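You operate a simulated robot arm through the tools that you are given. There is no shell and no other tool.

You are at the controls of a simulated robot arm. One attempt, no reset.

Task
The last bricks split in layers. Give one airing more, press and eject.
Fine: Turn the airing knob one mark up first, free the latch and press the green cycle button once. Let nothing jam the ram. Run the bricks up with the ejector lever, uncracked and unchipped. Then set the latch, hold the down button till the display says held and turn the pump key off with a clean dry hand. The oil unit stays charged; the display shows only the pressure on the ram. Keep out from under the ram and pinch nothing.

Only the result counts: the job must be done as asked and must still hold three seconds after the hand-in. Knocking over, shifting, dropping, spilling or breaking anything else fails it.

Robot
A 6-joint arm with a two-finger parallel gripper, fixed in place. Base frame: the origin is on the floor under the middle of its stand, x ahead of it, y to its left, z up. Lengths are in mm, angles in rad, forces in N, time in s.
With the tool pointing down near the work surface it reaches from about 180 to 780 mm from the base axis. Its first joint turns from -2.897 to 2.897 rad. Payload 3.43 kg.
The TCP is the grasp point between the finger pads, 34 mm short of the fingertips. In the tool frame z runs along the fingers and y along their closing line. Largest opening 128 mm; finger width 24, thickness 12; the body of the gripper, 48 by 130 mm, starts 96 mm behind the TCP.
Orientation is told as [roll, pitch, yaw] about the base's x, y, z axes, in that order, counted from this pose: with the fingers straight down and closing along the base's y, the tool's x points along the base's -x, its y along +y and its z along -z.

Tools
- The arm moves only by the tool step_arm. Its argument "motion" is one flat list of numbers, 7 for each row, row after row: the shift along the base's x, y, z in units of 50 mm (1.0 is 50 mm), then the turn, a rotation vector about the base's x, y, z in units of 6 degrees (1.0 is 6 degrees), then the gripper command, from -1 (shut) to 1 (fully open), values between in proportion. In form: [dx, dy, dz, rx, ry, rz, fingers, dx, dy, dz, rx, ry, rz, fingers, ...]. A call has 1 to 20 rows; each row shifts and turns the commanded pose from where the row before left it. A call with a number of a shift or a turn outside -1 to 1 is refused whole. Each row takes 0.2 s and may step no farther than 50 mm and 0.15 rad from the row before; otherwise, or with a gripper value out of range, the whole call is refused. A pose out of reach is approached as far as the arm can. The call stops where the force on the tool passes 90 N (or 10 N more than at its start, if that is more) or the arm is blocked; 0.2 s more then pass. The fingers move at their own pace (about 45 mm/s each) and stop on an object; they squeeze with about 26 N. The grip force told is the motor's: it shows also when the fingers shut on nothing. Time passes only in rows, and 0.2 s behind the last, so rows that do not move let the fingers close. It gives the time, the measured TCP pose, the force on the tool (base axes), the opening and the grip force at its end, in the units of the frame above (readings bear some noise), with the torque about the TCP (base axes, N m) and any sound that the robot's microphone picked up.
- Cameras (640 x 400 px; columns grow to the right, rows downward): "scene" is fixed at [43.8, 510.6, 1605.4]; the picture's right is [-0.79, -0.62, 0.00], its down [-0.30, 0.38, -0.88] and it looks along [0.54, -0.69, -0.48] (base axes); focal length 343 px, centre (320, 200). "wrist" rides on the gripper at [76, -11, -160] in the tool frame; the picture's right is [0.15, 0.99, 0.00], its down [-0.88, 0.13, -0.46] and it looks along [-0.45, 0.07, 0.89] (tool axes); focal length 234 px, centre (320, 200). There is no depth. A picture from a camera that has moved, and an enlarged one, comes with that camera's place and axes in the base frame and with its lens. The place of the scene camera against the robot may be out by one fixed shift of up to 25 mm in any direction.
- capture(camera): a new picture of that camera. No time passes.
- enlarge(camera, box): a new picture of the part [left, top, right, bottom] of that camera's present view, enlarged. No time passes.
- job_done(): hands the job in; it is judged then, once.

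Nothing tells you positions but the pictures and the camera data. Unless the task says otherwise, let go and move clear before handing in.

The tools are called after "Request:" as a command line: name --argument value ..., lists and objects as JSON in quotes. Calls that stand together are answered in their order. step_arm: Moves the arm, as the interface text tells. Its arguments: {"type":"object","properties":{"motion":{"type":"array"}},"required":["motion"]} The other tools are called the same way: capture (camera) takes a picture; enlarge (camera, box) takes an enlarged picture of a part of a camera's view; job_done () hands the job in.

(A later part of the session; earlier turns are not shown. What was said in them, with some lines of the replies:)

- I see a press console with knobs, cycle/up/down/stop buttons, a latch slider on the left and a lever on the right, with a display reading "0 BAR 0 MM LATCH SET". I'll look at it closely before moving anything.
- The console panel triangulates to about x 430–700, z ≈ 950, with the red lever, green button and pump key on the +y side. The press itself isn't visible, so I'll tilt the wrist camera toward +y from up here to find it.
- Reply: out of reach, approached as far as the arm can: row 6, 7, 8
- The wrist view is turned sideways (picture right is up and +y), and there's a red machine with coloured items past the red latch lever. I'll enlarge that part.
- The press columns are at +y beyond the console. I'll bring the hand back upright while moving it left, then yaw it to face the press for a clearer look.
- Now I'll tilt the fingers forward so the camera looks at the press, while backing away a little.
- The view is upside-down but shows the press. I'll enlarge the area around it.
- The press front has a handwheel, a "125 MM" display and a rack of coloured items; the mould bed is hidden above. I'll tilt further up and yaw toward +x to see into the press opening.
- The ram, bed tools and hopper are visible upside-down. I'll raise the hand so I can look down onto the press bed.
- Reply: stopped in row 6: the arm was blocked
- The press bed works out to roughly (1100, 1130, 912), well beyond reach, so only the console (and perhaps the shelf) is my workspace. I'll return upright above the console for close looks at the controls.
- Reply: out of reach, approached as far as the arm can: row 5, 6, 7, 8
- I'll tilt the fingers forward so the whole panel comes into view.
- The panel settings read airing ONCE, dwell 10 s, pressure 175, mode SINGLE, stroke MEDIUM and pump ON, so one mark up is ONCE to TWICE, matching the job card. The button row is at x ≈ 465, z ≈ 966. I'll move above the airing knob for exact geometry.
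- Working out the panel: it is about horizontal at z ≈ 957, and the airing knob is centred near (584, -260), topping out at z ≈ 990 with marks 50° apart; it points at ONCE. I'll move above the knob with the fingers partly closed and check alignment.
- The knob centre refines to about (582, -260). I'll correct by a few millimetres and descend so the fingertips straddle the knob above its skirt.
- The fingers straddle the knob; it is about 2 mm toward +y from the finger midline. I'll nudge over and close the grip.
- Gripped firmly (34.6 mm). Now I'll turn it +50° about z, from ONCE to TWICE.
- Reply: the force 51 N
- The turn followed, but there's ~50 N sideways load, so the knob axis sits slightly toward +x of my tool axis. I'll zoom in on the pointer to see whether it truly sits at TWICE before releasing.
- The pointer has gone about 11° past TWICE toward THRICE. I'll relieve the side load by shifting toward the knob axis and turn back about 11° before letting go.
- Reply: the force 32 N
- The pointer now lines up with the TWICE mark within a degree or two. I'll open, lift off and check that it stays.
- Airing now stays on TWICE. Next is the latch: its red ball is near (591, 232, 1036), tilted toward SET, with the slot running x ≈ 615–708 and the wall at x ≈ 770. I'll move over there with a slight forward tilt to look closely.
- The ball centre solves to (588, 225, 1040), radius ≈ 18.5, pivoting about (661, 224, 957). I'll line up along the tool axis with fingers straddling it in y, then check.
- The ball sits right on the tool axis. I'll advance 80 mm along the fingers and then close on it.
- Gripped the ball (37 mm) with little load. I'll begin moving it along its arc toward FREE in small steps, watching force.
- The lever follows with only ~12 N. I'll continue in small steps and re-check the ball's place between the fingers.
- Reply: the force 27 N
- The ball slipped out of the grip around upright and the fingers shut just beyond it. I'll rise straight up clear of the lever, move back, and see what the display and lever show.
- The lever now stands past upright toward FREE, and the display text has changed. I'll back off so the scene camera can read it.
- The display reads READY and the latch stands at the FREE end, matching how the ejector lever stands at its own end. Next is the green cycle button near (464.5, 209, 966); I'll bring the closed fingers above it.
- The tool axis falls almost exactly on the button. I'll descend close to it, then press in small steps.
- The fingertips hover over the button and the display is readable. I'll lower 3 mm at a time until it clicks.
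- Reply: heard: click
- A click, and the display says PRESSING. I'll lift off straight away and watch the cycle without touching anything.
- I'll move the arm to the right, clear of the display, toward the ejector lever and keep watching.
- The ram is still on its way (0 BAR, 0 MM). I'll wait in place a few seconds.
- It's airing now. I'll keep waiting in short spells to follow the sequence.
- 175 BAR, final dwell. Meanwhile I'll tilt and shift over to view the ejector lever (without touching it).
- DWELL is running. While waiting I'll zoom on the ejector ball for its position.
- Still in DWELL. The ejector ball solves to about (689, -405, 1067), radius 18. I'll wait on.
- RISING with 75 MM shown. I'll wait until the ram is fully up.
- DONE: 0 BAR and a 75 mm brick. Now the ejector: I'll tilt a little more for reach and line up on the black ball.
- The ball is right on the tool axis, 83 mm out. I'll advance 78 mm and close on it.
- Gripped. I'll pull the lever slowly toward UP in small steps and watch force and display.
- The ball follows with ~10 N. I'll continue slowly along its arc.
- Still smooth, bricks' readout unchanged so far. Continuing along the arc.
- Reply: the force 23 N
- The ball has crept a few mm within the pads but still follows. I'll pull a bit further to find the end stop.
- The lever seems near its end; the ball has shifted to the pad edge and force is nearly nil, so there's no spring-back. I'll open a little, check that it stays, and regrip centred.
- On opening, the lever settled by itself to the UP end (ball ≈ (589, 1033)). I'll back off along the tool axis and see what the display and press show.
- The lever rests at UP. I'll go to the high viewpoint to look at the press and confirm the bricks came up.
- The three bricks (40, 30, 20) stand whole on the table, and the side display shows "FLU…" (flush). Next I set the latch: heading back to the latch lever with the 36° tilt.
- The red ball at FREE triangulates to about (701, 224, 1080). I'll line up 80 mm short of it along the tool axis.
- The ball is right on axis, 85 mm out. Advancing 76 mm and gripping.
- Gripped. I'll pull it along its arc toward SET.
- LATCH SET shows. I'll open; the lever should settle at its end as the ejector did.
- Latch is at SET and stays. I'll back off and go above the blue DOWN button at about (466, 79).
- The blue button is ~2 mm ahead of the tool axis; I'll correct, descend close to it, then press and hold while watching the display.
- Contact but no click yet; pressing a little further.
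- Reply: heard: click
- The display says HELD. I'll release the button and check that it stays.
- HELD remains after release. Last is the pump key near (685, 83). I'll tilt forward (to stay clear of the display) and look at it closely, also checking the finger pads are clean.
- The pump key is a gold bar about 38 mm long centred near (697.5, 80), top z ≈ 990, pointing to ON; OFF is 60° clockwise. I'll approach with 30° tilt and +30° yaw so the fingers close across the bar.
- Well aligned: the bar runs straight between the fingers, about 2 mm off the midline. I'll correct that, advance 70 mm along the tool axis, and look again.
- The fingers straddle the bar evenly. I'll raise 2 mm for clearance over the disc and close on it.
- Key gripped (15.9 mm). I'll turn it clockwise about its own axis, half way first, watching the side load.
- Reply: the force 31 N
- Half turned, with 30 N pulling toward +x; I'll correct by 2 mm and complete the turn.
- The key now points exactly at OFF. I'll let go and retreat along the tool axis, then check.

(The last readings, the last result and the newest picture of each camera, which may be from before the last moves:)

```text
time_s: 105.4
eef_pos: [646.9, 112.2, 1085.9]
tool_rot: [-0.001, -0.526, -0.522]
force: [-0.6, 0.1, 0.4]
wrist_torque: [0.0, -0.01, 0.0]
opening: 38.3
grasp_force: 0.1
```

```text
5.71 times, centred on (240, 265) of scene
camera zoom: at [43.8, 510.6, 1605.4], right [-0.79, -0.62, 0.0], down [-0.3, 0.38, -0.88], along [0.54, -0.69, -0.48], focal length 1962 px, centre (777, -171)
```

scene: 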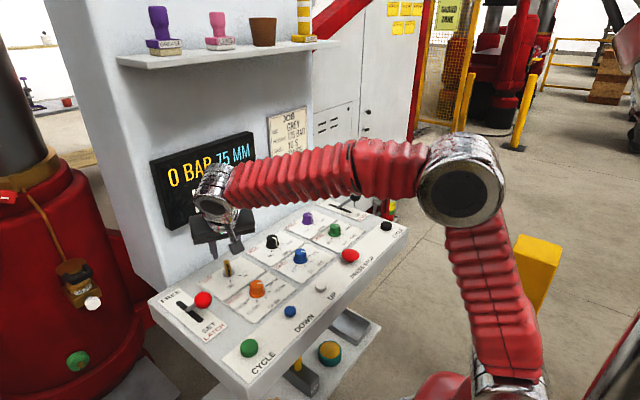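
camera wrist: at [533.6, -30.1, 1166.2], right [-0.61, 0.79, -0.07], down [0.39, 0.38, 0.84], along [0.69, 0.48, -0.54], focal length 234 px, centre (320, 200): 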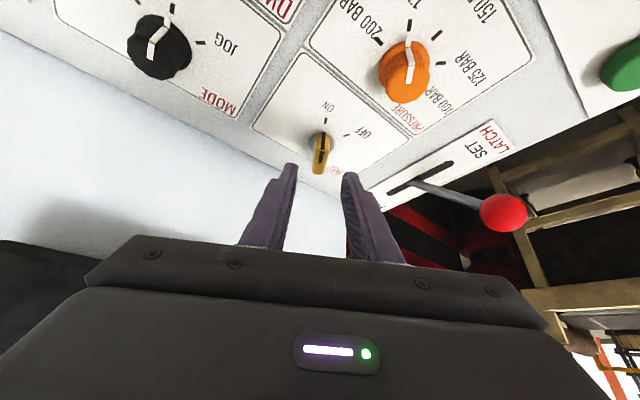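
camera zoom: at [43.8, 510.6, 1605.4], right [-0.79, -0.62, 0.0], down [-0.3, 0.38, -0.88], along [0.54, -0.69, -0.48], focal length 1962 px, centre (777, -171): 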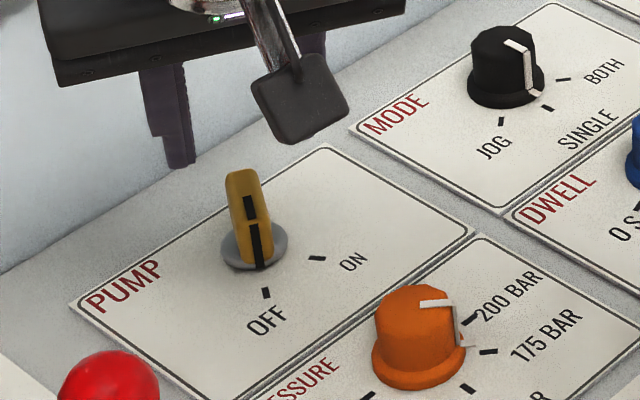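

The key sits at OFF. I'll move the arm clear and check the display and all controls.

Request:
step_arm --motion '[-0.6, -0.28, 0.41, 0, 0, 1, -0.4, -0.6, -0.28, 0.41, 0, 0, 1, -0.4, -0.6, -0.28, 0.41, 0, 0, 1, -0.4, -0.6, -0.28, 0.41, 0, 0, 1, -0.4, -0.6, -0.4, 0.41, 0, 0, 1, -0.4, -0.5, -0.6, 0.3, 0, 0, 0, -0.4, -0.5, -0.6, 0.3, 0, 0, 0, 0, -0.5, -0.6, 0.3, 0, 0, 0, 0, 0, -0.7, 0, 0, 0, 0, 0, 0, -0.7, 0, 0, 0, 0, 0]'

Request:
capture --camera "scene"

Request:
capture --camera "wrist"

Request:
enlarge --camera "scene" --box '[140, 120, 300, 220]'

Request:
enlarge --camera "scene" --box '[140, 180, 420, 370]'

```text
time_s: 107.6
eef_pos: [424.5, -126.5, 1235.1]
tool_rot: [0.001, -0.527, 0.002]
force: [0.1, -0.2, 0.6]
wrist_torque: [0.02, 0.01, 0.02]
opening: 64.2
grasp_force: 0.1
```

```text
taken
```

scene: 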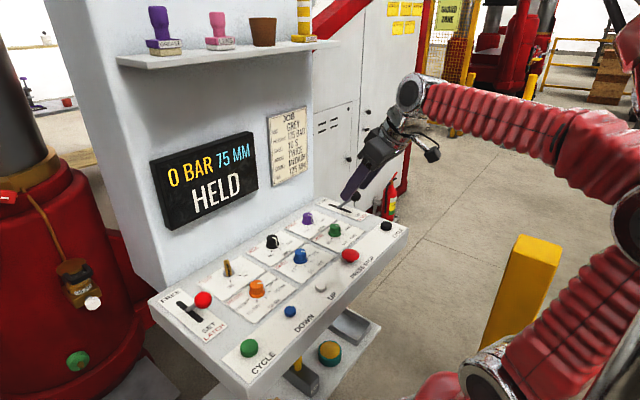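

```text
taken
camera wrist: at [279.0, -137.4, 1334.8], right [-0.13, 0.99, -0.07], down [0.53, 0.13, 0.84], along [0.84, 0.07, -0.54], focal length 234 px, centre (320, 200)
```

wrist: 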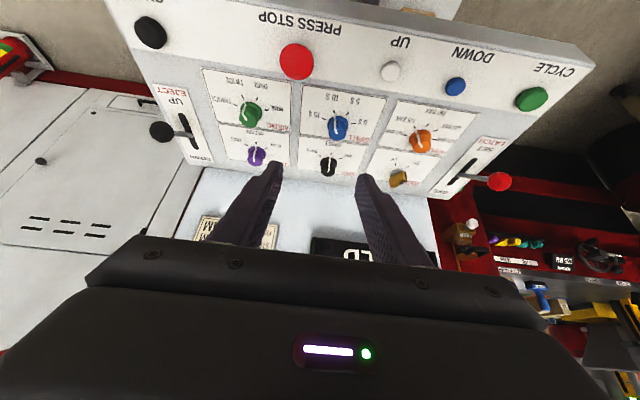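

```text
4.00 times, centred on (220, 170) of scene
camera zoom: at [43.8, 510.6, 1605.4], right [-0.79, -0.62, 0.0], down [-0.3, 0.38, -0.88], along [0.54, -0.69, -0.48], focal length 1373 px, centre (720, 320)
```

zoom: 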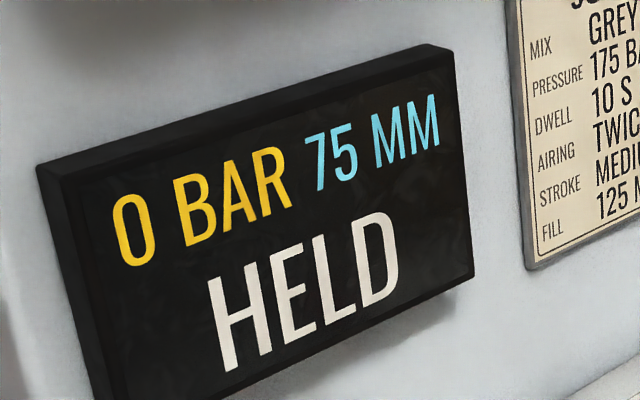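

```text
2.11 times, centred on (280, 275) of scene
camera zoom: at [43.8, 510.6, 1605.4], right [-0.79, -0.62, 0.0], down [-0.3, 0.38, -0.88], along [0.54, -0.69, -0.48], focal length 723 px, centre (404, 42)
```

zoom: 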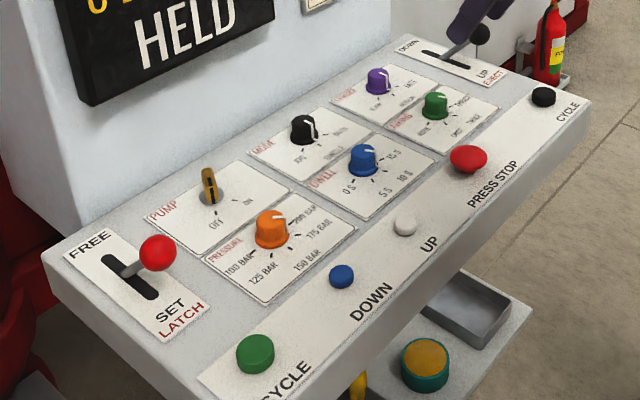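

Everything reads as asked: HELD, latch SET, ejector UP, key OFF. A final close check of the knobs and the press before handing in.

Request:
enlarge --camera "wrist" --box '[200, 60, 440, 200]'

Request:
enlarge --camera "wrist" --box '[440, 200, 640, 370]'

Request:
enlarge --camera "wrist" --box '[240, 140, 400, 250]'

```text
2.67 times, centred on (320, 130) of wrist
camera zoom: at [279.0, -137.4, 1334.8], right [-0.13, 0.99, -0.07], down [0.53, 0.13, 0.84], along [0.84, 0.07, -0.54], focal length 624 px, centre (320, 387)
```

zoom: 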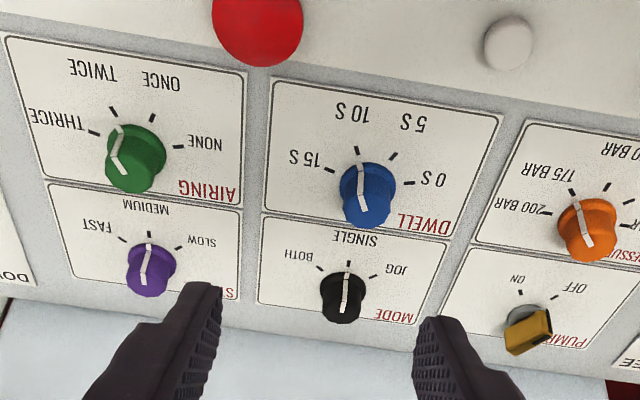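

```text
2.35 times, centred on (540, 285) of wrist
camera zoom: at [279.0, -137.4, 1334.8], right [-0.13, 0.99, -0.07], down [0.53, 0.13, 0.84], along [0.84, 0.07, -0.54], focal length 551 px, centre (-198, 0)
```

zoom: 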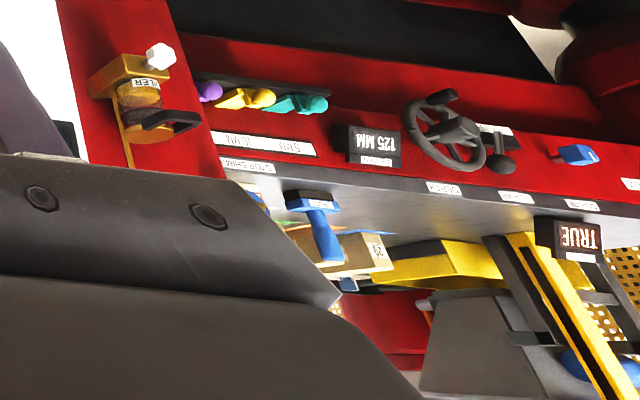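

```text
3.64 times, centred on (320, 195) of wrist
camera zoom: at [279.0, -137.4, 1334.8], right [-0.13, 0.99, -0.07], down [0.53, 0.13, 0.84], along [0.84, 0.07, -0.54], focal length 852 px, centre (320, 218)
```

zoom: 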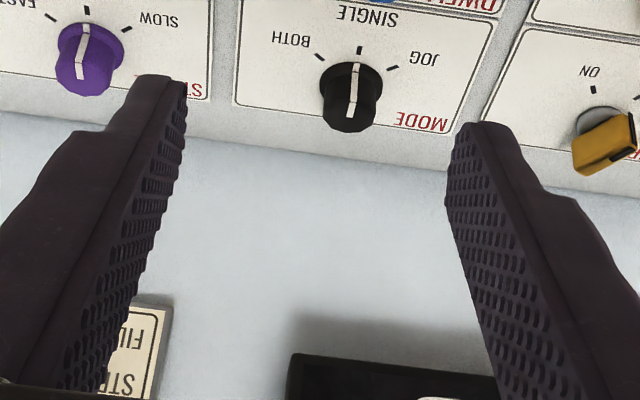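

Airing is at TWICE and the other settings are unchanged. The bricks are up, the ram is held on the latch, the pump key is at OFF, and the arm is clear of the console. I'm handing the job in.

Request:
job_done

```text
The job is handed in.
```

The bricks were pressed with one more airing and ejected. The ram is resting on the latch and the pump is off. The job is handed in, but I got no verdict back.

- **Airing:** I turned the knob from ONCE to TWICE, which also matches the job card. It went about 11° past the mark at first, and I brought it back before starting the cycle.
- **Press cycle:** With the latch free and the display on READY, I pressed the green button once. It ran through airing, 175 BAR and the dwell, and ended at DONE with 75 MM showing and no jam.
- **Ejection:** I moved the ejector lever slowly. When I let go it snapped the last few millimetres to UP by itself. Seen from the arm camera, the three bricks (40, 30 and 20) stood on the table with no visible cracks or chips. The view was from well over a metre away, so fine damage could be missed.
- **Shutdown:** I set the latch, then pressed the down button until the display said HELD, and it still said HELD after I let go. I then turned the pump key to OFF. The fingers looked clean; they had touched only the console controls.

While I was freeing the latch, the ball slipped out of the gripper near the end, but the lever settled at FREE and nothing was knocked. The other knobs are as they were, and the arm is clear of the console.
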